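You operate a simulated robot arm through the tools that you are given. There is no shell and no other tool. Be economical: measure what you need, move in short steps, check, and stop when the job is done.

You are at the controls of a simulated robot arm. One attempt, no reset.

## Task
Light all three battery candles on the hall table.
Fine: the blue one stands under the mosaic shade; set the shade back square on its rim.

The check looks at the end state, three seconds after you hand in, the way a careful person would. Anything else that was tipped, shoved, dropped, spilled or broken makes it a failure.

## Robot
A 7-joint arm with a two-finger parallel gripper, fixed in place. Base frame: the origin is at the foot of the arm, x ahead of it, y to its left, z up; the work surface is at about z = 800. Readings come in mm, degrees, newtons and seconds.
With the tool pointing down near the work surface it reaches from about 220 to 740 mm from the base axis. Its first joint turns from -166.0 to 166.0 degrees. Payload 1.57 kg.
Tool frame: the origin (TCP) lies between the finger pads and is the grasp point; the fingertips stand 30 mm ahead of it; z points along the fingers, y is the line along which they close. The gripper opens to 110 mm. The fingers are 24 mm wide and 12 mm thick; the gripper's body (48 by 112 mm) begins 78 mm behind the TCP.
Orientation is that of the tool frame in the base frame, as [roll, pitch, yaw] about the fixed x, y, z axes, in that order (R = Rz(yaw) Ry(pitch) Rx(roll)). With the fingers straight down and closing along the base's y, the tool's x points along the base's -x, its y along +y and its z along -z.

## Interface
- The arm moves only by the tool step_arm. Its arguments are lists of equal length, an entry for each row: "offset": the shift along the tool's x, y, z in units of 250 mm (1.0 is 250 mm), a list of three; "rot": the turn, a rotation vector about the tool's x, y, z in units of 90 degrees (1.0 is 90 degrees), a list of three. In form: {"offset": [[x, y, z], ...], "rot": [[ax, ay, az], ...]}. A call has 1 to 20 rows; each row is the pose to reach, as a shift and turn from the pose commanded when the call began, along the tool's axes at that moment. "gripper" is the finger opening in mm, from 0 to 110, set as the call begins (left out, the last holds). A call with a number of a shift or a turn outside -1 to 1 is refused whole. A row lasts 0.2 s, in which the tool goes at most 50 mm and 8.6 degrees; a call with a longer step from one row to the next is refused whole, and so is a gripper value outside its range. Where a pose cannot be reached the arm comes as near as it can. A force on the tool above 40 N (or 10 N above the force at the start of the call, whichever is more), or a blocked arm, ends the call early, and 0.2 s more pass. The fingers move at their own pace (about 45 mm/s each) and stop on an object; they squeeze with about 20 N. The grip force told is the motor's: it shows also when the fingers shut on nothing. Time passes only in rows, and 0.2 s behind the last, so rows that repeat a pose let the fingers close. The reply holds the time, the measured pose of the TCP, the force on the tool along the base axes, the opening and the grip force, in the units named above and with some noise, with the torque about the TCP (base axes, N m) and any sound that the robot's microphone picked up, and new pictures: "show" is both (left out), scene, wrist or none.
- Cameras (640 x 400 px; columns grow to the right, rows downward): "scene" is fixed at [50.4, 648.8, 1462.3]; the picture's right is [-0.88, -0.48, 0.00], its down [-0.22, 0.39, -0.89] and it looks along [0.43, -0.78, -0.45] (base axes); focal length 363 px, centre (320, 200). "wrist" rides on the gripper at [70, 16, -141] in the tool frame; the picture's right is [-0.23, 0.97, 0.00], its down [-0.86, -0.20, -0.48] and it looks along [-0.47, -0.11, 0.88] (tool axes); focal length 222 px, centre (320, 200). There is no depth. A picture from a camera that has moved, and an enlarged one, comes with that camera's place and axes in the base frame and with its lens.
- move_column(by): slides the trunk up (or, below 0, down) by that many mm; the arm rides with it, the base frame stays. It gives what a move gives, with no picture.
- enlarge(camera, box): a new picture of the part [left, top, right, bottom] of that camera's present view, enlarged. It takes no simulated time.
- close_job(): hands the job in; it is judged then, once.

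Go step by step. Nothing tells you positions but the pictures and the camera data: compare them with the known pose of the tool, close in by small moves and look again before you grip or let go. The budget is 120 turns and 200 pictures, counting those below and the enlarged ones. Unless the task says otherwise, let go and move clear before handing in, and close with one line.

The tools are called after ">>>" by a JSON object that holds its "fn" and its "kwargs". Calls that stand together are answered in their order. step_arm: Moves the arm, as the interface text tells. Its arguments: {"type":"object","properties":{"offset":{"type":"array"},"rot":{"type":"array"},"gripper":{"type":"number"},"show":{"type":"string","enum":["both","scene","wrist","none"]}},"required":["offset","rot"]} The other tools are called the same way: move_column (by) slides the trunk up or down; enlarge (camera, box) takes an enlarged picture of a part of a camera's view; close_job () hands the job in.

At the start:

```text
t: 0.0
tool_pos: [517.2, -23.0, 1194.2]
orientation: [179.9, 0.0, 179.9]
wrist_force: [-0.8, -0.1, 0.6]
wrist_torque: [-0.01, -0.01, 0.02]
finger_gap: 110.1
grasp_force: 0.1
trunk travel left (down, up): [-525.0, 65.0]
```

scene: 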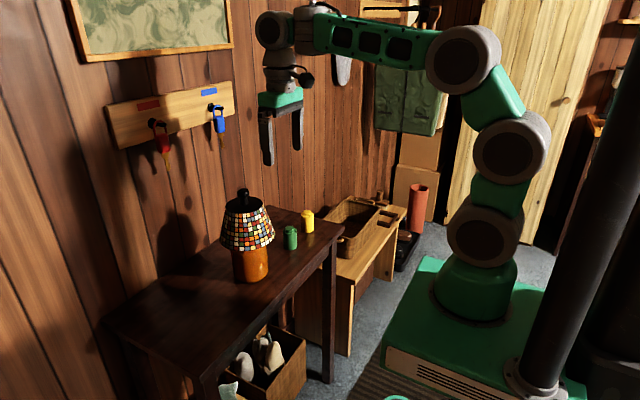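
wrist: 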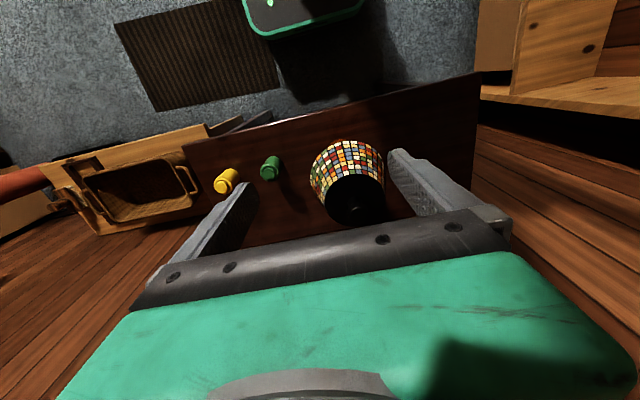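

I see the table with a lamp-like body carrying a mosaic shade, plus a green and a yellow candle. I'll look closer first.

>>> {"fn": "enlarge", "kwargs": {"camera": "scene", "box": [200, 170, 340, 300]}}

>>> {"fn": "enlarge", "kwargs": {"camera": "wrist", "box": [190, 120, 410, 250]}}

```text
3.08 times, centred on (270, 235) of scene
camera zoom: at [50.4, 648.8, 1462.3], right [-0.88, -0.48, 0.0], down [-0.22, 0.39, -0.89], along [0.43, -0.78, -0.45], focal length 1117 px, centre (474, 92)
```

zoom: 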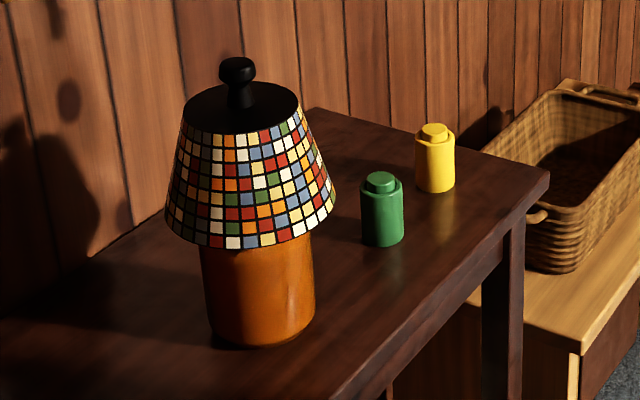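

```text
2.91 times, centred on (300, 185) of wrist
camera zoom: at [448.5, -5.7, 1336.1], right [0.23, 0.97, 0.0], down [0.86, -0.2, 0.48], along [0.47, -0.11, -0.88], focal length 646 px, centre (378, 244)
```

zoom: 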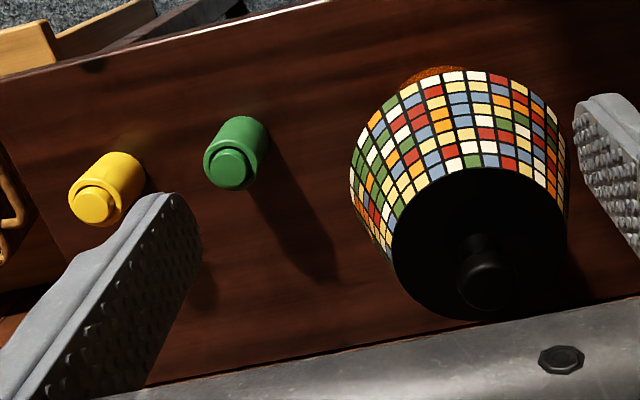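

Estimates: green top near (604,-157,870), yellow near (606,-268,870), shade knob near (631,8,1060). The blue candle must be inside the jar beneath the shade. I'll close the fingers and go above the green candle first.

>>> {"fn": "step_arm", "kwargs": {"offset": [[-0.087, -0.134, 0], [-0.174, -0.268, 0], [-0.261, -0.402, 0], [-0.348, -0.536, 0], [-0.348, -0.536, 0.16], [-0.348, -0.536, 0.32], [-0.348, -0.536, 0.48], [-0.348, -0.536, 0.64], [-0.348, -0.536, 0.8], [-0.348, -0.536, 0.9], [-0.348, -0.536, 0.9]], "rot": [[0, 0, 0], [0, 0, 0], [0, 0, 0], [0, 0, 0], [0, 0, 0], [0, 0, 0], [0, 0, 0], [0, 0, 0], [0, 0, 0], [0, 0, 0], [0, 0, 0]], "gripper": 0}}

```text
t: 2.4
tool_pos: [603.1, -155.7, 970.0]
orientation: [-179.9, 0.0, 179.9]
wrist_force: [-0.2, 0.0, 0.0]
wrist_torque: [0.05, 0.01, 0.02]
finger_gap: 0.0
grasp_force: 20.3
trunk travel left (down, up): [-525.0, 65.0]
camera wrist: at [534.2, -139.9, 1111.3], right [0.23, 0.97, 0.0], down [0.86, -0.2, 0.48], along [0.47, -0.11, -0.88], focal length 222 px, centre (320, 200)
```

scene: 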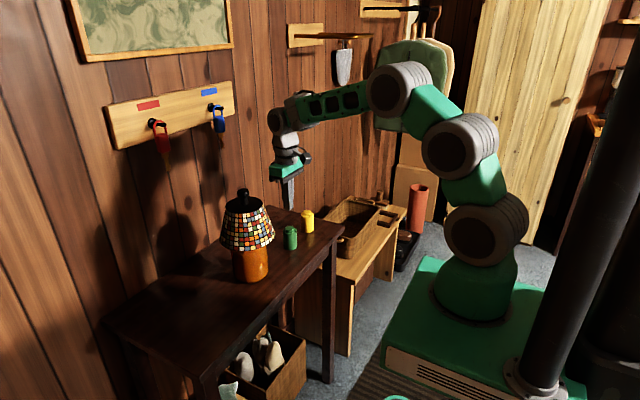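
wrist: 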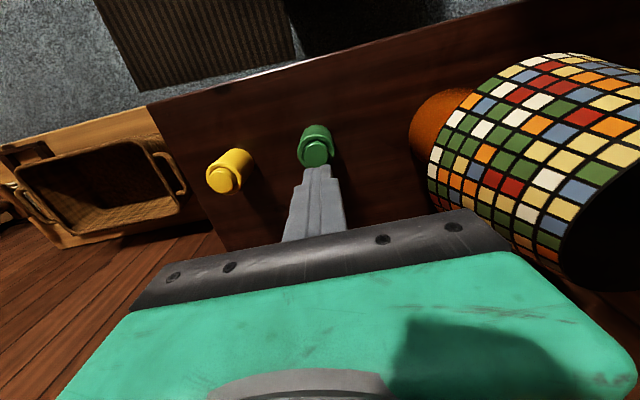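

The closed fingers are near and above the green candle. I'll enlarge the view to locate its button precisely.

>>> {"fn": "enlarge", "kwargs": {"camera": "wrist", "box": [190, 100, 380, 220]}}

>>> {"fn": "enlarge", "kwargs": {"camera": "scene", "box": [250, 140, 340, 260]}}

```text
3.33 times, centred on (285, 160) of wrist
camera zoom: at [534.2, -139.9, 1111.3], right [0.23, 0.97, 0.0], down [0.86, -0.2, 0.48], along [0.47, -0.11, -0.88], focal length 740 px, centre (437, 333)
```

zoom: 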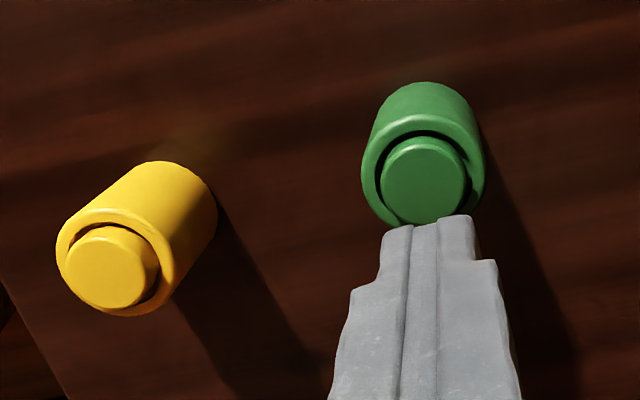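

```text
3.33 times, centred on (295, 200) of scene
camera zoom: at [50.4, 648.8, 1462.3], right [-0.88, -0.48, 0.0], down [-0.22, 0.39, -0.89], along [0.43, -0.78, -0.45], focal length 1210 px, centre (403, 200)
```

zoom: 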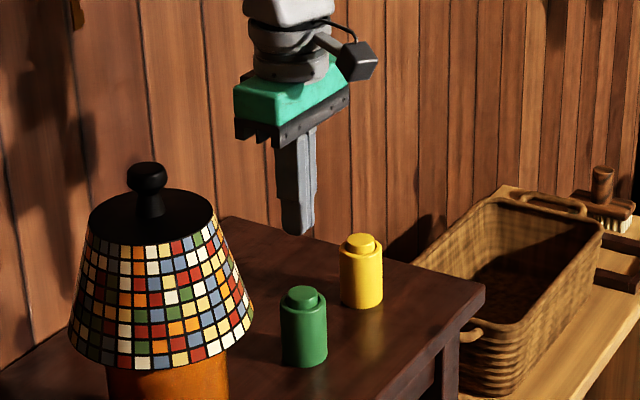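

Green is at about (605.5,-161.5,870) and yellow at about (609,-276,870). I'll line up over green and come down slowly to just above its button.

>>> {"fn": "step_arm", "kwargs": {"offset": [[-0.01, -0.022, 0.06], [-0.01, -0.022, 0.15], [-0.01, -0.022, 0.22], [-0.01, -0.022, 0.25], [-0.01, -0.022, 0.25]], "rot": [[0, 0, 0], [0, 0, 0], [0, 0, 0], [0, 0, 0], [0, 0, 0]], "show": "wrist"}}

>>> {"fn": "enlarge", "kwargs": {"camera": "scene", "box": [270, 190, 320, 260]}}

```text
t: 3.6
tool_pos: [607.2, -160.6, 906.6]
orientation: [-179.9, 0.0, -180.0]
wrist_force: [-0.8, 0.2, 0.4]
wrist_torque: [0.04, -0.03, -0.01]
finger_gap: 0.0
grasp_force: 20.2
trunk travel left (down, up): [-525.0, 65.0]
camera wrist: at [537.3, -144.7, 1048.8], right [0.23, 0.97, 0.0], down [0.86, -0.2, 0.48], along [0.47, -0.11, -0.88], focal length 222 px, centre (320, 200)
```

wrist: 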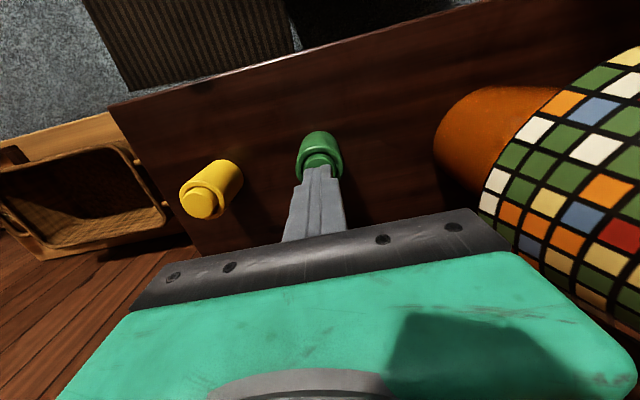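

```text
5.71 times, centred on (295, 225) of scene
camera zoom: at [50.4, 648.8, 1462.3], right [-0.88, -0.48, 0.0], down [-0.22, 0.39, -0.89], along [0.43, -0.78, -0.45], focal length 2074 px, centre (463, 57)
```

zoom: 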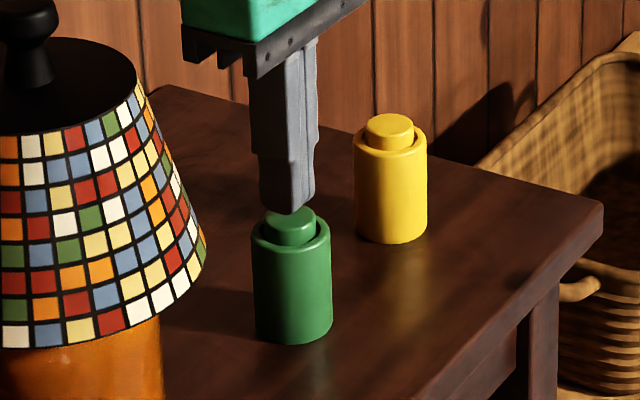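

The fingertip is centred just above the green button. I'll press in small steps and listen.

>>> {"fn": "step_arm", "kwargs": {"offset": [[0, 0, 0.008], [0, 0, 0.016], [0, 0, 0.024], [0, 0, 0.03], [0, 0, 0.034], [0, 0, 0.038]], "rot": [[0, 0, 0], [0, 0, 0], [0, 0, 0], [0, 0, 0], [0, 0, 0], [0, 0, 0]], "show": "none"}}

>>> {"fn": "enlarge", "kwargs": {"camera": "scene", "box": [270, 190, 320, 260]}}

```text
t: 5.0
tool_pos: [607.4, -161.8, 897.8]
orientation: [-180.0, -0.1, -179.9]
wrist_force: [0.2, 1.1, 1.8]
wrist_torque: [0.0, 0.04, 0.01]
finger_gap: 0.2
grasp_force: 19.7
trunk travel left (down, up): [-525.0, 65.0]
heard: click
```

```text
5.71 times, centred on (295, 225) of scene
camera zoom: at [50.4, 648.8, 1462.3], right [-0.88, -0.48, 0.0], down [-0.22, 0.39, -0.89], along [0.43, -0.78, -0.45], focal length 2074 px, centre (463, 57)
```

zoom: 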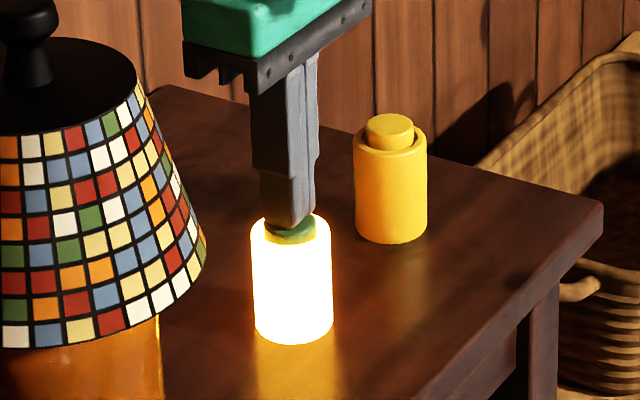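

Green clicked and is lit. Now I'll lift and move over to yellow.

>>> {"fn": "step_arm", "kwargs": {"offset": [[0, 0, -0.09], [0, 0, -0.18], [-0.004, -0.15, -0.18], [-0.008, -0.3, -0.18], [-0.008, -0.458, -0.18], [-0.008, -0.458, -0.18], [-0.008, -0.458, -0.11], [-0.008, -0.458, -0.05], [-0.008, -0.458, -0.05]], "rot": [[0, 0, 0], [0, 0, 0], [0, 0, 0], [0, 0, 0], [0, 0, 0], [0, 0, 0], [0, 0, 0], [0, 0, 0], [0, 0, 0]], "show": "wrist"}}

>>> {"fn": "enlarge", "kwargs": {"camera": "scene", "box": [270, 180, 330, 260]}}

>>> {"fn": "enlarge", "kwargs": {"camera": "wrist", "box": [270, 110, 370, 210]}}

```text
t: 7.0
tool_pos: [609.8, -276.7, 909.0]
orientation: [-180.0, 0.0, 180.0]
wrist_force: [-0.8, 0.4, -0.3]
wrist_torque: [-0.01, 0.0, 0.0]
finger_gap: 0.1
grasp_force: 20.1
trunk travel left (down, up): [-525.0, 65.0]
camera wrist: at [540.9, -259.6, 1050.6], right [0.23, 0.97, 0.0], down [0.86, -0.2, 0.48], along [0.47, -0.11, -0.88], focal length 222 px, centre (320, 200)
```

wrist: 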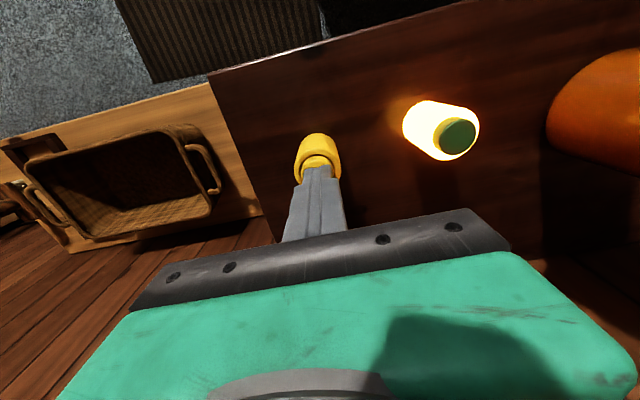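

```text
5.00 times, centred on (300, 220) of scene
camera zoom: at [50.4, 648.8, 1462.3], right [-0.88, -0.48, 0.0], down [-0.22, 0.39, -0.89], along [0.43, -0.78, -0.45], focal length 1815 px, centre (420, 100)
```

zoom: 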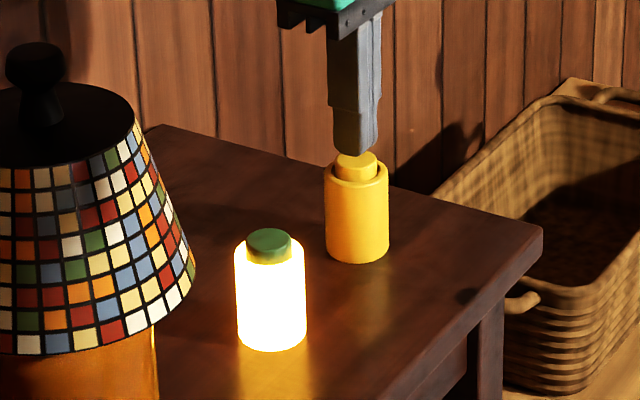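

```text
4.00 times, centred on (320, 160) of wrist
camera zoom: at [540.9, -259.6, 1050.6], right [0.23, 0.97, 0.0], down [0.86, -0.2, 0.48], along [0.47, -0.11, -0.88], focal length 888 px, centre (320, 360)
```

zoom: 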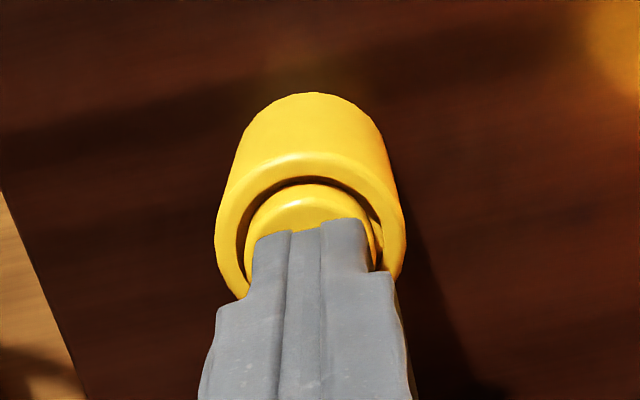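

Green stays lit and the finger is centred over yellow, so I'll press it the same way.

>>> {"fn": "step_arm", "kwargs": {"offset": [[0, 0, 0.01], [0, 0, 0.02], [0, 0, 0.028], [0, 0, 0.034], [0, 0, 0.04], [0, 0, 0.046], [0, 0, 0.048]], "rot": [[0, 0, 0], [0, 0, 0], [0, 0, 0], [0, 0, 0], [0, 0, 0], [0, 0, 0], [0, 0, 0]], "show": "scene"}}

```text
t: 8.6
tool_pos: [609.6, -276.1, 898.8]
orientation: [180.0, 0.1, -179.9]
wrist_force: [-1.0, 0.9, 1.4]
wrist_torque: [0.03, -0.04, -0.01]
finger_gap: 0.1
grasp_force: 19.8
trunk travel left (down, up): [-525.0, 65.0]
```

scene: 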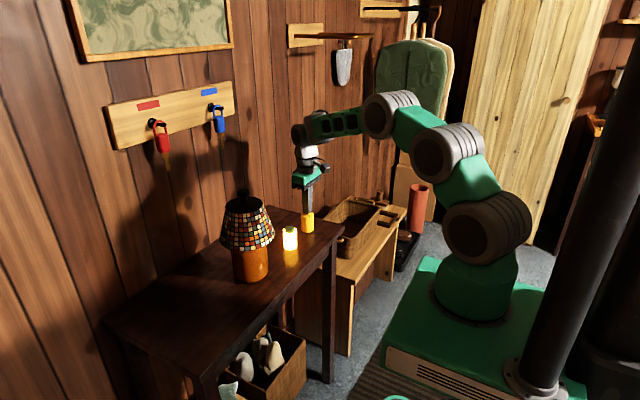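

There was no click yet, though light contact is building. I'll press a bit further.

>>> {"fn": "step_arm", "kwargs": {"offset": [[0, 0, 0.004], [0, 0, 0.008], [0, 0, 0.012]], "rot": [[0, 0, 0], [0, 0, 0], [0, 0, 0]], "show": "none"}}

>>> {"fn": "enlarge", "kwargs": {"camera": "scene", "box": [270, 180, 330, 260]}}

```text
t: 9.4
tool_pos: [609.6, -275.5, 895.0]
orientation: [-180.0, 0.1, -180.0]
wrist_force: [2.0, 0.2, 4.3]
wrist_torque: [-0.02, -0.03, -0.01]
finger_gap: 0.0
grasp_force: 20.1
trunk travel left (down, up): [-525.0, 65.0]
heard: click
```

```text
5.00 times, centred on (300, 220) of scene
camera zoom: at [50.4, 648.8, 1462.3], right [-0.88, -0.48, 0.0], down [-0.22, 0.39, -0.89], along [0.43, -0.78, -0.45], focal length 1815 px, centre (420, 100)
```

zoom: 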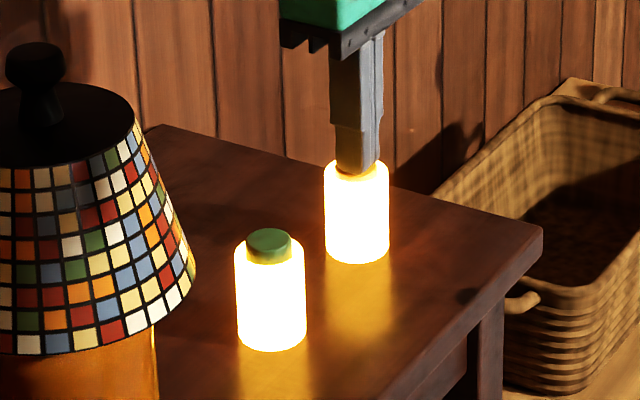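

Both are lit. Next I'll rise clear and travel to above the shade's knob with the fingers part open.

>>> {"fn": "step_arm", "kwargs": {"offset": [[0, 0, -0.15], [0, 0, -0.33], [0, 0, -0.51], [0, 0, -0.69], [0, 0, -0.87], [0, 0, -1.0], [-0.03, 0.18, -1.0], [-0.06, 0.36, -1.0], [-0.084, 0.54, -1.0], [-0.084, 0.72, -1.0], [-0.084, 0.88, -1.0], [-0.084, 1.0, -1.0], [-0.084, 1.0, -1.0]], "rot": [[0, 0, 0], [0, 0, 0], [0, 0, 0], [0, 0, 0], [0, 0, 0], [0, 0, 0], [0, 0, 0], [0, 0, 0], [0, 0, 0], [0, 0, 0], [0, 0, 0], [0, 0, 0], [0, 0, 0]], "show": "none"}}

>>> {"fn": "step_arm", "kwargs": {"offset": [[0, 0.07, 0], [0, 0.134, 0], [0, 0.134, 0], [0, 0.134, 0]], "rot": [[0, 0, 0], [0, 0, 0], [0, 0, 0], [0, 0, 0]], "gripper": 70}}

>>> {"fn": "enlarge", "kwargs": {"camera": "wrist", "box": [220, 100, 420, 225]}}

>>> {"fn": "enlarge", "kwargs": {"camera": "scene", "box": [190, 130, 300, 290]}}

```text
t: 12.2
tool_pos: [630.2, -26.0, 1144.2]
orientation: [180.0, 0.0, 180.0]
wrist_force: [-0.1, -0.2, 0.4]
wrist_torque: [0.0, 0.01, 0.01]
finger_gap: 0.0
grasp_force: 20.0
trunk travel left (down, up): [-525.0, 65.0]
```

```text
t: 13.2
tool_pos: [630.9, 7.7, 1143.2]
orientation: [179.9, 0.0, -180.0]
wrist_force: [0.0, -0.4, 0.0]
wrist_torque: [0.02, 0.0, -0.01]
finger_gap: 69.5
grasp_force: 0.1
trunk travel left (down, up): [-525.0, 65.0]
camera wrist: at [561.1, 24.5, 1285.5], right [0.23, 0.97, 0.0], down [0.86, -0.2, 0.48], along [0.47, -0.11, -0.88], focal length 222 px, centre (320, 200)
```

scene: 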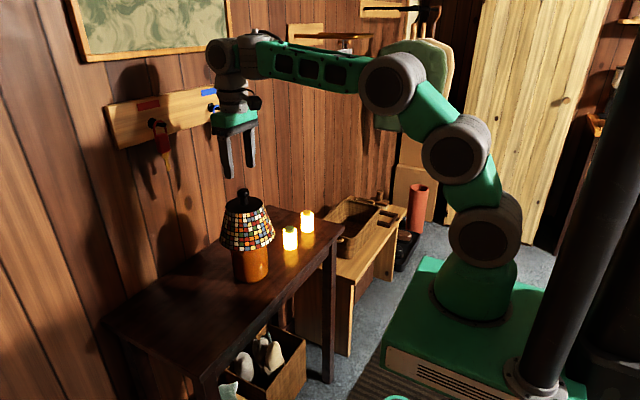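
wrist: 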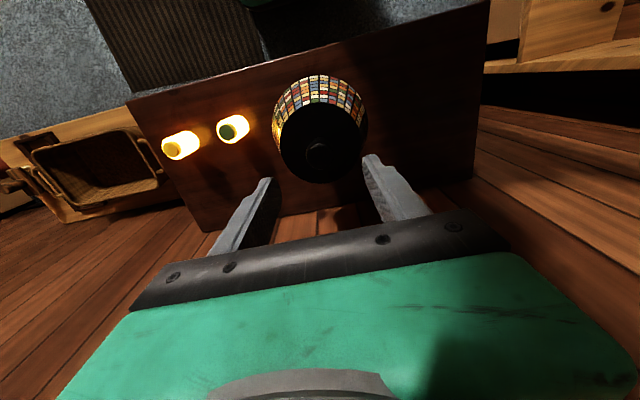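

```text
3.20 times, centred on (320, 162) of wrist
camera zoom: at [561.1, 24.5, 1285.5], right [0.23, 0.97, 0.0], down [0.86, -0.2, 0.48], along [0.47, -0.11, -0.88], focal length 711 px, centre (320, 320)
```

zoom: 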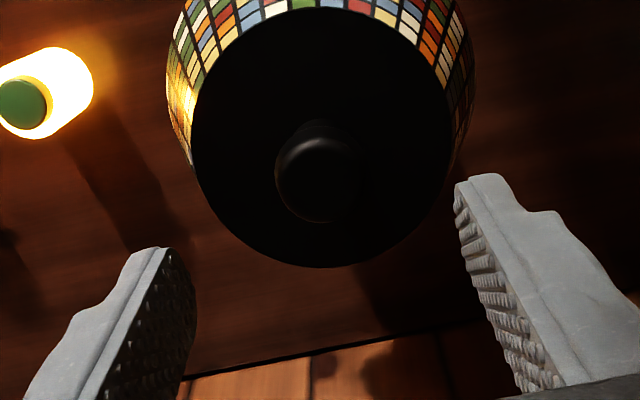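

```text
2.50 times, centred on (245, 210) of scene
camera zoom: at [50.4, 648.8, 1462.3], right [-0.88, -0.48, 0.0], down [-0.22, 0.39, -0.89], along [0.43, -0.78, -0.45], focal length 907 px, centre (508, 175)
```

zoom: 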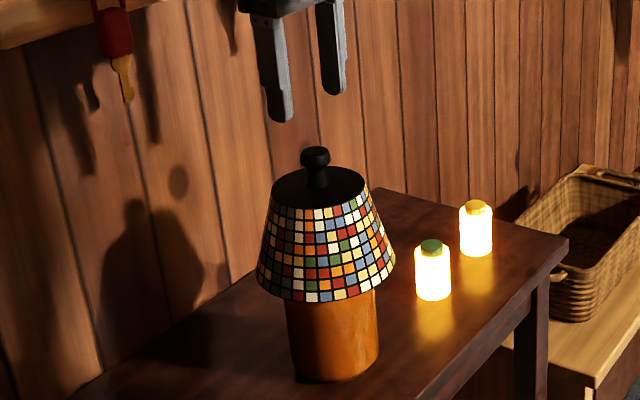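

The knob is a ball centred at about (631.5,8,1055), with the shade's top disc at about 1024. I'll lower so the pads straddle the knob and the tips stay above the disc.

>>> {"fn": "step_arm", "kwargs": {"offset": [[-0.002, 0, 0.12], [-0.002, 0, 0.24], [-0.002, 0, 0.3], [-0.002, 0, 0.325], [-0.002, 0, 0.325]], "rot": [[0, 0, 0], [0, 0, 0], [0, 0, 0], [0, 0, 0], [0, 0, 0]], "show": "none"}}

>>> {"fn": "enlarge", "kwargs": {"camera": "wrist", "box": [220, 100, 420, 225]}}

>>> {"fn": "enlarge", "kwargs": {"camera": "scene", "box": [200, 160, 300, 220]}}

```text
t: 14.4
tool_pos: [629.5, 7.5, 1063.5]
orientation: [180.0, 0.0, -180.0]
wrist_force: [-0.6, 0.0, 0.4]
wrist_torque: [0.01, -0.05, 0.03]
finger_gap: 69.9
grasp_force: 0.0
trunk travel left (down, up): [-525.0, 65.0]
```

```text
3.20 times, centred on (320, 162) of wrist
camera zoom: at [560.6, 24.4, 1205.0], right [0.23, 0.97, 0.0], down [0.86, -0.2, 0.48], along [0.47, -0.11, -0.88], focal length 711 px, centre (320, 320)
```

zoom: 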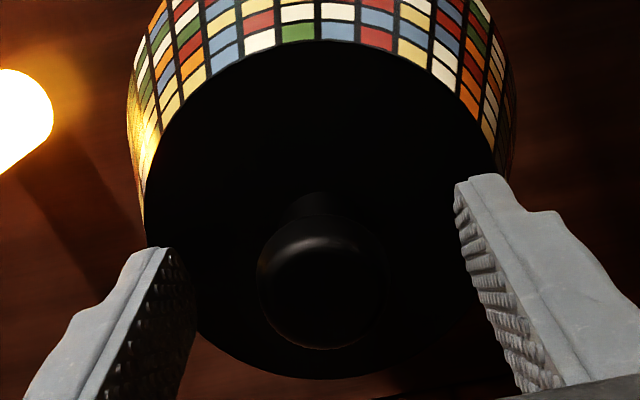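

```text
6.40 times, centred on (250, 190) of scene
camera zoom: at [50.4, 648.8, 1462.3], right [-0.88, -0.48, 0.0], down [-0.22, 0.39, -0.89], along [0.43, -0.78, -0.45], focal length 2323 px, centre (768, 264)
```

zoom: 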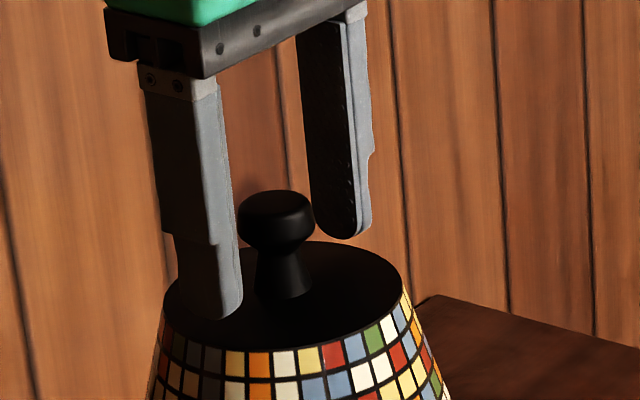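

The knob lies midway between the pads. I'll nudge about 1 mm and close.

>>> {"fn": "step_arm", "kwargs": {"offset": [[-0.006, 0.003, 0], [-0.006, 0.003, 0], [-0.006, 0.003, 0], [-0.006, 0.003, 0], [-0.006, 0.003, 0]], "rot": [[0, 0, 0], [0, 0, 0], [0, 0, 0], [0, 0, 0], [0, 0, 0]], "gripper": 0, "show": "none"}}

>>> {"fn": "enlarge", "kwargs": {"camera": "scene", "box": [200, 160, 300, 290]}}

```text
t: 15.6
tool_pos: [630.5, 8.5, 1063.0]
orientation: [-179.9, 0.0, -179.8]
wrist_force: [-0.9, 0.4, 1.5]
wrist_torque: [-0.03, 0.04, -0.01]
finger_gap: 31.2
grasp_force: 20.1
trunk travel left (down, up): [-525.0, 65.0]
```

```text
3.08 times, centred on (250, 225) of scene
camera zoom: at [50.4, 648.8, 1462.3], right [-0.88, -0.48, 0.0], down [-0.22, 0.39, -0.89], along [0.43, -0.78, -0.45], focal length 1117 px, centre (535, 123)
```

zoom: 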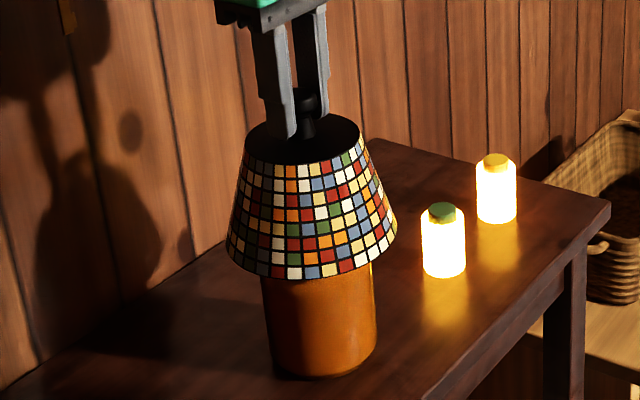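

The knob is gripped at 31 mm. I'll lift gently, checking that the jar stays put.

>>> {"fn": "step_arm", "kwargs": {"offset": [[0, 0, -0.02], [0, 0, -0.04], [0, 0, -0.06], [0, 0, -0.08], [0, 0, -0.12]], "rot": [[0, 0, 0], [0, 0, 0], [0, 0, 0], [0, 0, 0], [0, 0, 0]], "show": "none"}}

>>> {"fn": "enlarge", "kwargs": {"camera": "scene", "box": [200, 160, 300, 290]}}

```text
t: 16.8
tool_pos: [632.1, 7.1, 1094.4]
orientation: [179.9, 0.0, -180.0]
wrist_force: [-0.3, -0.1, -0.1]
wrist_torque: [-0.02, -0.01, 0.01]
finger_gap: 31.0
grasp_force: 19.8
trunk travel left (down, up): [-525.0, 65.0]
```

```text
3.08 times, centred on (250, 225) of scene
camera zoom: at [50.4, 648.8, 1462.3], right [-0.88, -0.48, 0.0], down [-0.22, 0.39, -0.89], along [0.43, -0.78, -0.45], focal length 1117 px, centre (535, 123)
```

zoom: 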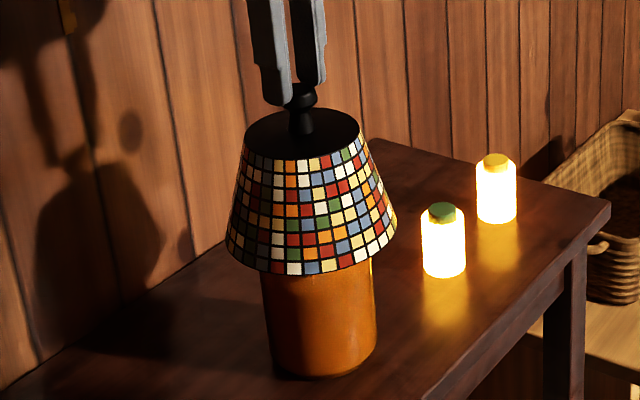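

The fingers went up 31 mm, yet the shade rose only slightly, so the knob has slipped to the fingertips. I'll look closely.

>>> {"fn": "enlarge", "kwargs": {"camera": "scene", "box": [220, 160, 280, 260]}}

>>> {"fn": "enlarge", "kwargs": {"camera": "wrist", "box": [200, 60, 440, 220]}}

```text
4.00 times, centred on (250, 210) of scene
camera zoom: at [50.4, 648.8, 1462.3], right [-0.88, -0.48, 0.0], down [-0.22, 0.39, -0.89], along [0.43, -0.78, -0.45], focal length 1452 px, centre (600, 160)
```

zoom: 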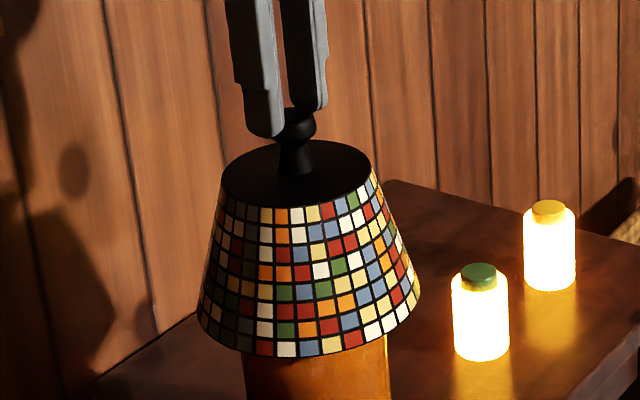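

```text
2.50 times, centred on (320, 140) of wrist
camera zoom: at [562.9, 24.4, 1235.5], right [0.23, 0.97, 0.0], down [0.86, -0.2, 0.48], along [0.47, -0.11, -0.88], focal length 555 px, centre (320, 350)
```

zoom: 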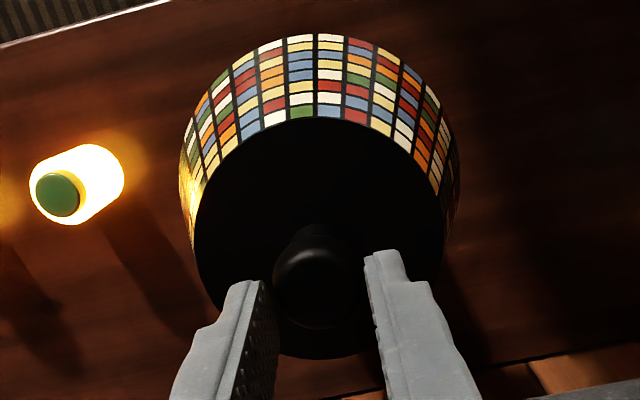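

The shade seems about 5 mm higher and slightly turned. I'll lower that amount, reopen, go deeper and regrip, then test with a tiny lift while reading the force.

>>> {"fn": "step_arm", "kwargs": {"offset": [[0, 0, 0.01], [0, 0, 0.02], [0, 0, 0.024], [0, 0, 0.024]], "rot": [[0, 0, 0], [0, 0, 0], [0, 0, 0], [0, 0, 0]], "show": "none"}}

>>> {"fn": "enlarge", "kwargs": {"camera": "scene", "box": [200, 160, 300, 290]}}

```text
t: 17.8
tool_pos: [632.1, 8.6, 1089.4]
orientation: [180.0, 0.3, -179.9]
wrist_force: [0.4, -0.3, 11.7]
wrist_torque: [0.02, 0.37, -0.01]
finger_gap: 31.1
grasp_force: 20.2
trunk travel left (down, up): [-525.0, 65.0]
```

```text
3.08 times, centred on (250, 225) of scene
camera zoom: at [50.4, 648.8, 1462.3], right [-0.88, -0.48, 0.0], down [-0.22, 0.39, -0.89], along [0.43, -0.78, -0.45], focal length 1117 px, centre (535, 123)
```

zoom: 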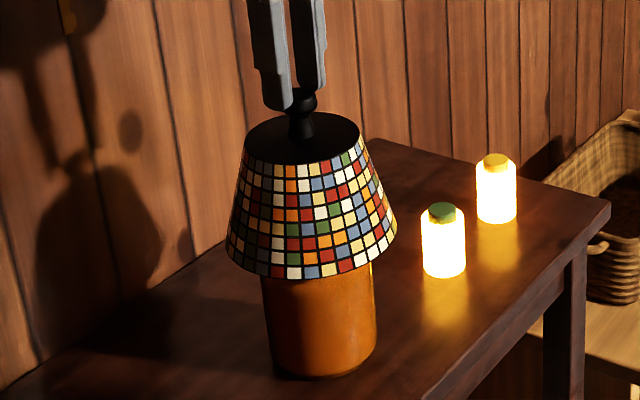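

Now the shade is seated again. I'll open, go 3 mm deeper than before, regrip and do a 4 mm test lift.

>>> {"fn": "step_arm", "kwargs": {"offset": [[0, 0, 0], [0, 0, 0], [0, 0, 0.06], [0, 0, 0.12], [0, 0, 0.124], [0, 0, 0.124]], "rot": [[0, 0, 0], [0, 0, 0], [0, 0, 0], [0, 0, 0], [0, 0, 0], [0, 0, 0]], "gripper": 60, "show": "none"}}

>>> {"fn": "enlarge", "kwargs": {"camera": "scene", "box": [210, 160, 290, 220]}}

>>> {"fn": "enlarge", "kwargs": {"camera": "wrist", "box": [200, 60, 440, 220]}}

```text
t: 19.2
tool_pos: [632.4, 8.1, 1056.7]
orientation: [180.0, 0.0, 180.0]
wrist_force: [0.2, 0.5, -0.8]
wrist_torque: [-0.02, 0.01, -0.02]
finger_gap: 60.0
grasp_force: 0.2
trunk travel left (down, up): [-525.0, 65.0]
```

```text
6.67 times, centred on (250, 190) of scene
camera zoom: at [50.4, 648.8, 1462.3], right [-0.88, -0.48, 0.0], down [-0.22, 0.39, -0.89], along [0.43, -0.78, -0.45], focal length 2420 px, centre (787, 267)
```

zoom: 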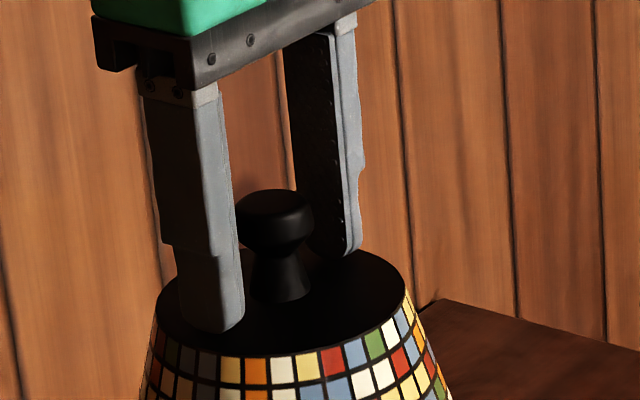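

```text
2.50 times, centred on (320, 140) of wrist
camera zoom: at [562.9, 24.8, 1198.6], right [0.23, 0.97, 0.0], down [0.86, -0.2, 0.48], along [0.47, -0.11, -0.88], focal length 555 px, centre (320, 350)
```

zoom: 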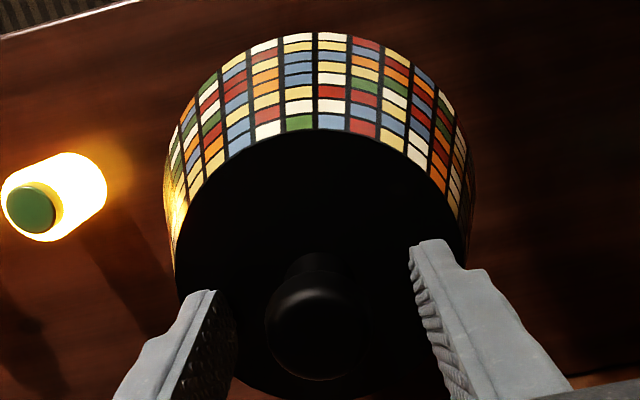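

>>> {"fn": "step_arm", "kwargs": {"offset": [[0, 0, 0], [0, 0, 0], [0, 0, 0], [0, 0, 0], [0, 0, 0], [0, 0, -0.004], [0, 0, -0.008], [0, 0, -0.012]], "rot": [[0, 0, 0], [0, 0, 0], [0, 0, 0], [0, 0, 0], [0, 0, 0], [0, 0, 0], [0, 0, 0], [0, 0, 0]], "gripper": 0, "show": "none"}}

>>> {"fn": "step_arm", "kwargs": {"offset": [[0, 0, -0.004], [0, 0, -0.008], [0, 0, -0.012], [0, 0, -0.016]], "rot": [[0, 0, 0], [0, 0, 0], [0, 0, 0], [0, 0, 0]], "show": "none"}}

>>> {"fn": "enlarge", "kwargs": {"camera": "scene", "box": [200, 160, 300, 290]}}

```text
t: 21.0
tool_pos: [633.7, 6.5, 1059.1]
orientation: [180.0, 0.0, -180.0]
wrist_force: [-1.2, -0.2, -0.6]
wrist_torque: [-0.01, -0.04, 0.01]
finger_gap: 31.5
grasp_force: 19.5
trunk travel left (down, up): [-525.0, 65.0]
```

```text
t: 22.0
tool_pos: [631.1, 9.1, 1063.2]
orientation: [-180.0, 0.1, -180.0]
wrist_force: [0.1, -0.5, -1.7]
wrist_torque: [0.0, 0.0, -0.04]
finger_gap: 31.4
grasp_force: 19.5
trunk travel left (down, up): [-525.0, 65.0]
```

```text
3.08 times, centred on (250, 225) of scene
camera zoom: at [50.4, 648.8, 1462.3], right [-0.88, -0.48, 0.0], down [-0.22, 0.39, -0.89], along [0.43, -0.78, -0.45], focal length 1117 px, centre (535, 123)
```

zoom: 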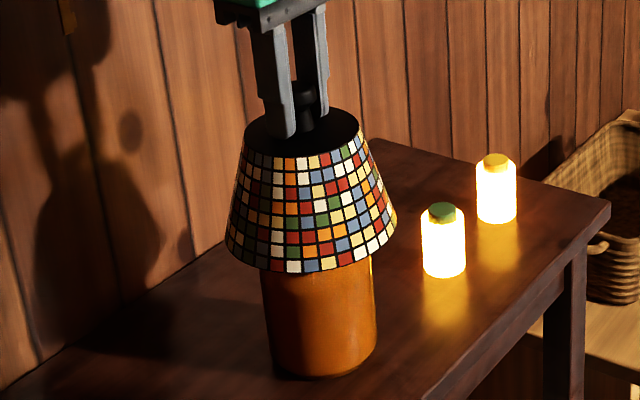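

The shade rises with the grip and feels light, so last time something stopped it after 5–6 mm. I'll lift a few mm more and read the force.

>>> {"fn": "step_arm", "kwargs": {"offset": [[0, 0, -0.006], [0, 0, -0.012]], "rot": [[0, 0, 0], [0, 0, 0]], "show": "none"}}

>>> {"fn": "enlarge", "kwargs": {"camera": "scene", "box": [200, 160, 300, 290]}}

```text
t: 22.6
tool_pos: [632.6, 9.1, 1066.5]
orientation: [180.0, 0.0, 179.9]
wrist_force: [0.2, -0.2, -2.3]
wrist_torque: [0.02, -0.01, 0.0]
finger_gap: 31.3
grasp_force: 19.9
trunk travel left (down, up): [-525.0, 65.0]
```

```text
3.08 times, centred on (250, 225) of scene
camera zoom: at [50.4, 648.8, 1462.3], right [-0.88, -0.48, 0.0], down [-0.22, 0.39, -0.89], along [0.43, -0.78, -0.45], focal length 1117 px, centre (535, 123)
```

zoom: 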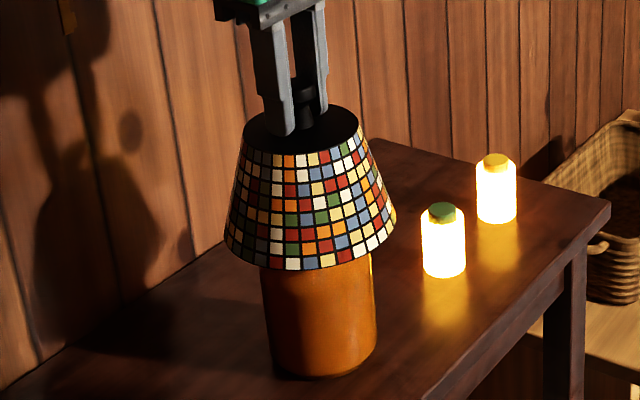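

It is still rising with the fingers and weighs about 2 N. I'll continue slowly.

>>> {"fn": "step_arm", "kwargs": {"offset": [[0, 0, -0.006], [0, 0, -0.012], [0, 0, -0.018], [0, 0, -0.024], [0, 0, -0.03]], "rot": [[0, 0, 0], [0, 0, 0], [0, 0, 0], [0, 0, 0], [0, 0, 0]], "show": "none"}}

>>> {"fn": "enlarge", "kwargs": {"camera": "scene", "box": [200, 160, 300, 290]}}

```text
t: 23.8
tool_pos: [632.2, 8.2, 1073.5]
orientation: [-179.9, 0.1, -179.9]
wrist_force: [-0.4, 1.2, -2.2]
wrist_torque: [0.05, -0.03, 0.02]
finger_gap: 31.6
grasp_force: 20.3
trunk travel left (down, up): [-525.0, 65.0]
```

```text
3.08 times, centred on (250, 225) of scene
camera zoom: at [50.4, 648.8, 1462.3], right [-0.88, -0.48, 0.0], down [-0.22, 0.39, -0.89], along [0.43, -0.78, -0.45], focal length 1117 px, centre (535, 123)
```

zoom: 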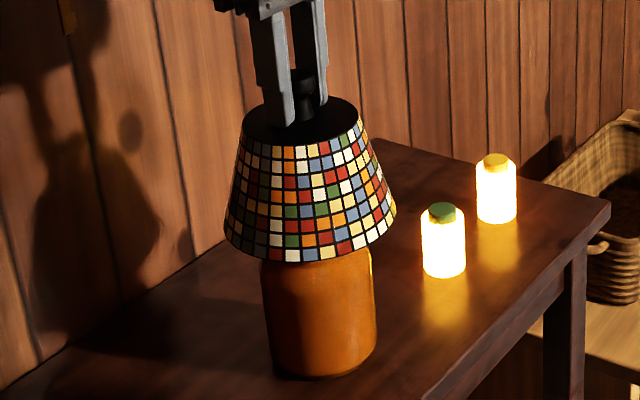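

It's lifting cleanly now with a secure grip. I'll continue at a gentle pace.

>>> {"fn": "step_arm", "kwargs": {"offset": [[0, 0, -0.01], [0, 0, -0.02], [0, 0, -0.03], [0, 0, -0.04], [0, 0, -0.05], [0, 0, -0.06], [0, 0, -0.07], [0, 0, -0.08], [0, 0, -0.09], [0, 0, -0.1], [0, 0, -0.11], [0, 0, -0.12], [0, 0, -0.13], [0, 0, -0.14], [0, 0, -0.15], [0, 0, -0.16]], "rot": [[0, 0, 0], [0, 0, 0], [0, 0, 0], [0, 0, 0], [0, 0, 0], [0, 0, 0], [0, 0, 0], [0, 0, 0], [0, 0, 0], [0, 0, 0], [0, 0, 0], [0, 0, 0], [0, 0, 0], [0, 0, 0], [0, 0, 0], [0, 0, 0]], "show": "none"}}

>>> {"fn": "enlarge", "kwargs": {"camera": "scene", "box": [200, 140, 300, 290]}}

```text
t: 27.2
tool_pos: [632.9, 9.1, 1115.5]
orientation: [-180.0, 0.1, 180.0]
wrist_force: [0.4, 1.0, -2.8]
wrist_torque: [0.01, -0.02, 0.01]
finger_gap: 31.5
grasp_force: 19.9
trunk travel left (down, up): [-525.0, 65.0]
```

```text
2.67 times, centred on (250, 215) of scene
camera zoom: at [50.4, 648.8, 1462.3], right [-0.88, -0.48, 0.0], down [-0.22, 0.39, -0.89], along [0.43, -0.78, -0.45], focal length 968 px, centre (507, 160)
```

zoom: 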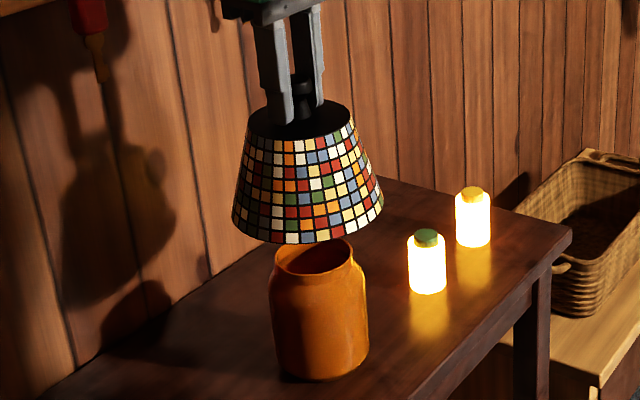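

The jar mouth is exposed, rim around z 928. I'll raise a little more and carry the shade along +y to a clear spot on the table at about (622,200).

>>> {"fn": "step_arm", "kwargs": {"offset": [[0, 0, -0.04], [0, 0, -0.08], [0, 0.03, -0.1], [0, 0.08, -0.1], [0, 0.14, -0.1], [0, 0.2, -0.1], [0, 0.26, -0.1], [0, 0.32, -0.1], [0.01, 0.38, -0.1], [0.02, 0.44, -0.1], [0.03, 0.5, -0.1], [0.035, 0.56, -0.1], [0.04, 0.62, -0.1], [0.04, 0.68, -0.1], [0.04, 0.73, -0.1], [0.04, 0.76, -0.1], [0.04, 0.77, -0.1], [0.04, 0.77, -0.1]], "rot": [[0, 0, 0], [0, 0, 0], [0, 0, 0], [0, 0, 0], [0, 0, 0], [0, 0, 0], [0, 0, 0], [0, 0, 0], [0, 0, 0], [0, 0, 0], [0, 0, 0], [0, 0, 0], [0, 0, 0], [0, 0, 0], [0, 0, 0], [0, 0, 0], [0, 0, 0], [0, 0, 0]]}}

>>> {"fn": "enlarge", "kwargs": {"camera": "scene", "box": [100, 120, 300, 360]}}

```text
t: 31.0
tool_pos: [624.2, 201.7, 1138.8]
orientation: [-180.0, -0.1, -180.0]
wrist_force: [0.1, 0.3, -1.6]
wrist_torque: [0.0, 0.0, -0.01]
finger_gap: 31.6
grasp_force: 20.2
trunk travel left (down, up): [-525.0, 65.0]
camera wrist: at [553.8, 217.5, 1281.1], right [0.23, 0.97, 0.0], down [0.86, -0.2, 0.48], along [0.47, -0.11, -0.88], focal length 222 px, centre (320, 200)
```

scene: 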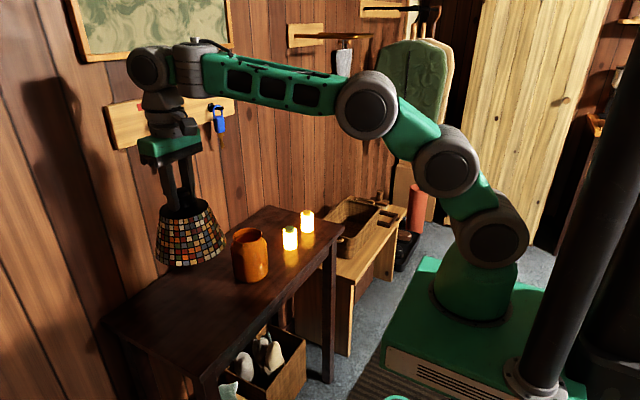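
wrist: 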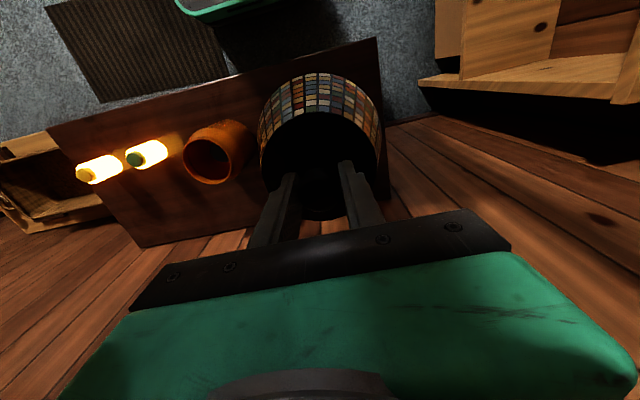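

```text
1.67 times, centred on (200, 240) of scene
camera zoom: at [50.4, 648.8, 1462.3], right [-0.88, -0.48, 0.0], down [-0.22, 0.39, -0.89], along [0.43, -0.78, -0.45], focal length 605 px, centre (520, 133)
```

zoom: 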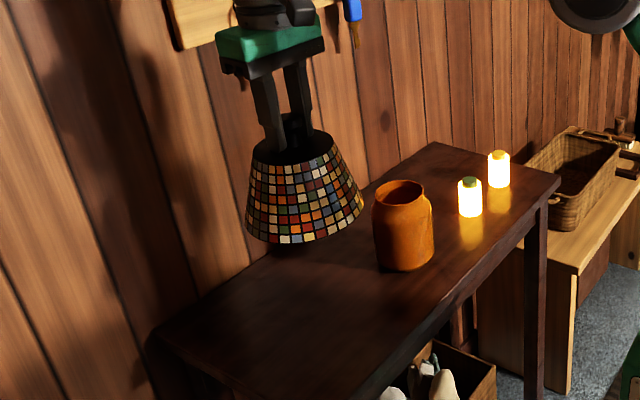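

The shade hangs straight and the spot below it is clear; the table runs to about y=330. I'll lower it to just above the surface.

>>> {"fn": "step_arm", "kwargs": {"offset": [[0, 0, 0.03], [0, 0, 0.08], [0, 0, 0.13], [0, 0, 0.18], [0, 0, 0.23], [0, 0, 0.28], [0, 0, 0.33], [0, 0, 0.38], [0, 0, 0.43], [0, 0, 0.48], [0, 0, 0.53], [0, 0, 0.58], [0, 0, 0.63], [0, 0, 0.67], [0, 0, 0.7], [0, 0, 0.72], [0, 0, 0.73], [0, 0, 0.73]], "rot": [[0, 0, 0], [0, 0, 0], [0, 0, 0], [0, 0, 0], [0, 0, 0], [0, 0, 0], [0, 0, 0], [0, 0, 0], [0, 0, 0], [0, 0, 0], [0, 0, 0], [0, 0, 0], [0, 0, 0], [0, 0, 0], [0, 0, 0], [0, 0, 0], [0, 0, 0], [0, 0, 0]], "show": "none"}}

>>> {"fn": "enlarge", "kwargs": {"camera": "scene", "box": [130, 180, 290, 320]}}

```text
t: 34.8
tool_pos: [622.5, 201.0, 956.1]
orientation: [180.0, 0.0, 180.0]
wrist_force: [-0.5, 0.0, -2.0]
wrist_torque: [0.01, -0.02, 0.01]
finger_gap: 31.3
grasp_force: 19.3
trunk travel left (down, up): [-525.0, 65.0]
```

```text
2.86 times, centred on (210, 250) of scene
camera zoom: at [50.4, 648.8, 1462.3], right [-0.88, -0.48, 0.0], down [-0.22, 0.39, -0.89], along [0.43, -0.78, -0.45], focal length 1037 px, centre (634, 57)
```

zoom: 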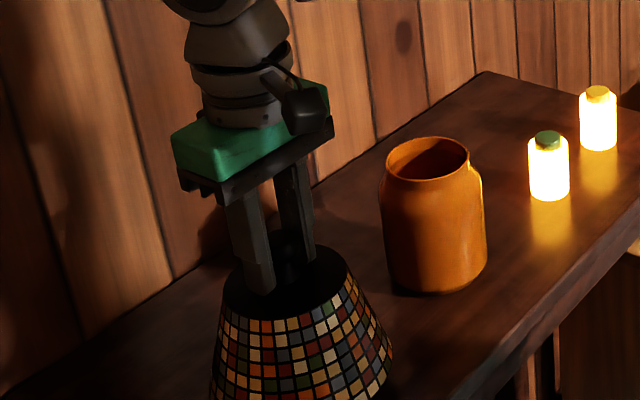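

>>> {"fn": "step_arm", "kwargs": {"offset": [[0, 0, 0.006], [0, 0, 0.012], [0, 0, 0.018], [0, 0, 0.024], [0, 0, 0.03], [0, 0, 0.036], [0, 0, 0.042], [0, 0, 0.048]], "rot": [[0, 0, 0], [0, 0, 0], [0, 0, 0], [0, 0, 0], [0, 0, 0], [0, 0, 0], [0, 0, 0], [0, 0, 0]], "show": "none"}}

>>> {"fn": "step_arm", "kwargs": {"offset": [[0, 0, 0.004], [0, 0, 0.008], [0, 0, 0.012], [0, 0, 0.016]], "rot": [[0, 0, 0], [0, 0, 0], [0, 0, 0], [0, 0, 0]], "show": "none"}}

>>> {"fn": "enlarge", "kwargs": {"camera": "scene", "box": [130, 200, 290, 340]}}

```text
t: 36.6
tool_pos: [623.2, 200.8, 946.4]
orientation: [180.0, 0.0, -179.9]
wrist_force: [-0.3, -0.1, -1.2]
wrist_torque: [-0.03, 0.04, -0.01]
finger_gap: 31.6
grasp_force: 20.5
trunk travel left (down, up): [-525.0, 65.0]
```

```text
t: 37.6
tool_pos: [621.9, 200.8, 939.1]
orientation: [-180.0, -0.1, 180.0]
wrist_force: [0.2, 0.6, -2.1]
wrist_torque: [0.0, -0.01, -0.01]
finger_gap: 31.4
grasp_force: 20.1
trunk travel left (down, up): [-525.0, 65.0]
```

```text
2.86 times, centred on (210, 270) of scene
camera zoom: at [50.4, 648.8, 1462.3], right [-0.88, -0.48, 0.0], down [-0.22, 0.39, -0.89], along [0.43, -0.78, -0.45], focal length 1037 px, centre (634, 0)
```

zoom: 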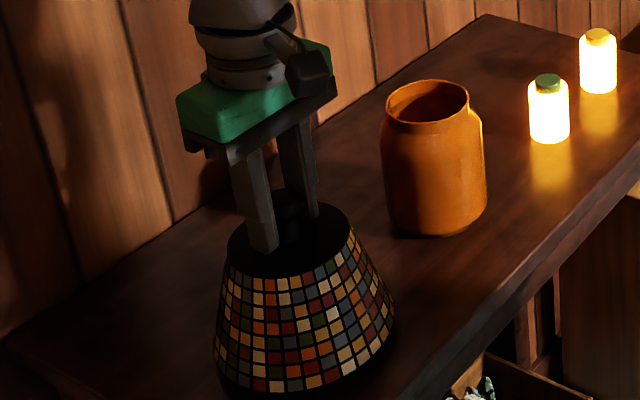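

Not yet touching. I'll go on down in 1 mm steps.

>>> {"fn": "step_arm", "kwargs": {"offset": [[0, 0, 0.004], [0, 0, 0.008], [0, 0, 0.012], [0, 0, 0.016], [0, 0, 0.02]], "rot": [[0, 0, 0], [0, 0, 0], [0, 0, 0], [0, 0, 0], [0, 0, 0]], "show": "none"}}

```text
t: 38.8
tool_pos: [621.4, 200.8, 935.5]
orientation: [179.9, 0.0, 180.0]
wrist_force: [-0.4, -1.1, -2.0]
wrist_torque: [0.03, 0.01, 0.0]
finger_gap: 31.9
grasp_force: 19.9
trunk travel left (down, up): [-525.0, 65.0]
```

>>> {"fn": "step_arm", "kwargs": {"offset": [[0, 0, 0.004], [0, 0, 0.008], [0, 0, 0.012], [0, 0, 0.016]], "rot": [[0, 0, 0], [0, 0, 0], [0, 0, 0], [0, 0, 0]], "show": "none"}}

>>> {"fn": "enlarge", "kwargs": {"camera": "scene", "box": [160, 260, 250, 340]}}

```text
t: 39.8
tool_pos: [621.5, 200.2, 930.8]
orientation: [-180.0, 0.0, 180.0]
wrist_force: [-0.5, -0.2, -2.1]
wrist_torque: [0.01, -0.03, 0.02]
finger_gap: 31.2
grasp_force: 19.8
trunk travel left (down, up): [-525.0, 65.0]
```

```text
5.00 times, centred on (205, 300) of scene
camera zoom: at [50.4, 648.8, 1462.3], right [-0.88, -0.48, 0.0], down [-0.22, 0.39, -0.89], along [0.43, -0.78, -0.45], focal length 1815 px, centre (895, -300)
```

zoom: 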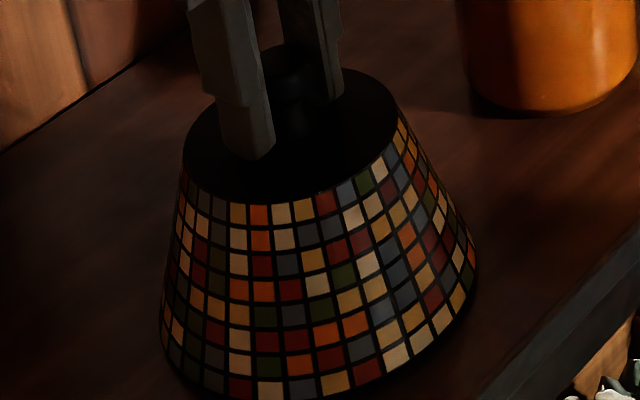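

>>> {"fn": "step_arm", "kwargs": {"offset": [[0, 0, 0.004], [0, 0, 0.008], [0, 0, 0.012], [0, 0, 0.016], [0, 0, 0.02]], "rot": [[0, 0, 0], [0, 0, 0], [0, 0, 0], [0, 0, 0], [0, 0, 0]], "show": "none"}}

>>> {"fn": "enlarge", "kwargs": {"camera": "scene", "box": [160, 270, 250, 350]}}

```text
t: 41.0
tool_pos: [622.1, 200.6, 927.3]
orientation: [-180.0, -0.1, -180.0]
wrist_force: [0.8, -0.8, 1.7]
wrist_torque: [-0.15, 0.17, -0.01]
finger_gap: 31.6
grasp_force: 20.1
trunk travel left (down, up): [-525.0, 65.0]
```

```text
5.00 times, centred on (205, 310) of scene
camera zoom: at [50.4, 648.8, 1462.3], right [-0.88, -0.48, 0.0], down [-0.22, 0.39, -0.89], along [0.43, -0.78, -0.45], focal length 1815 px, centre (895, -350)
```

zoom: 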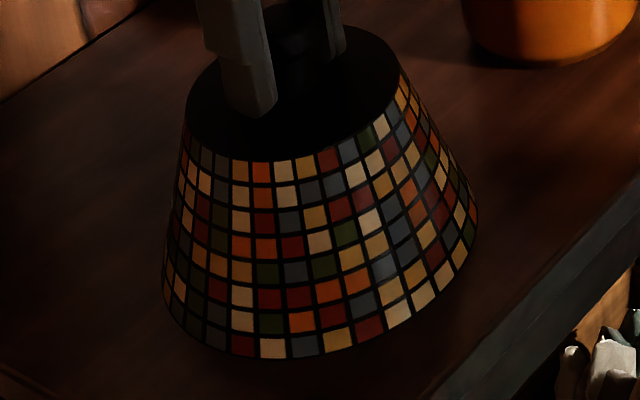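

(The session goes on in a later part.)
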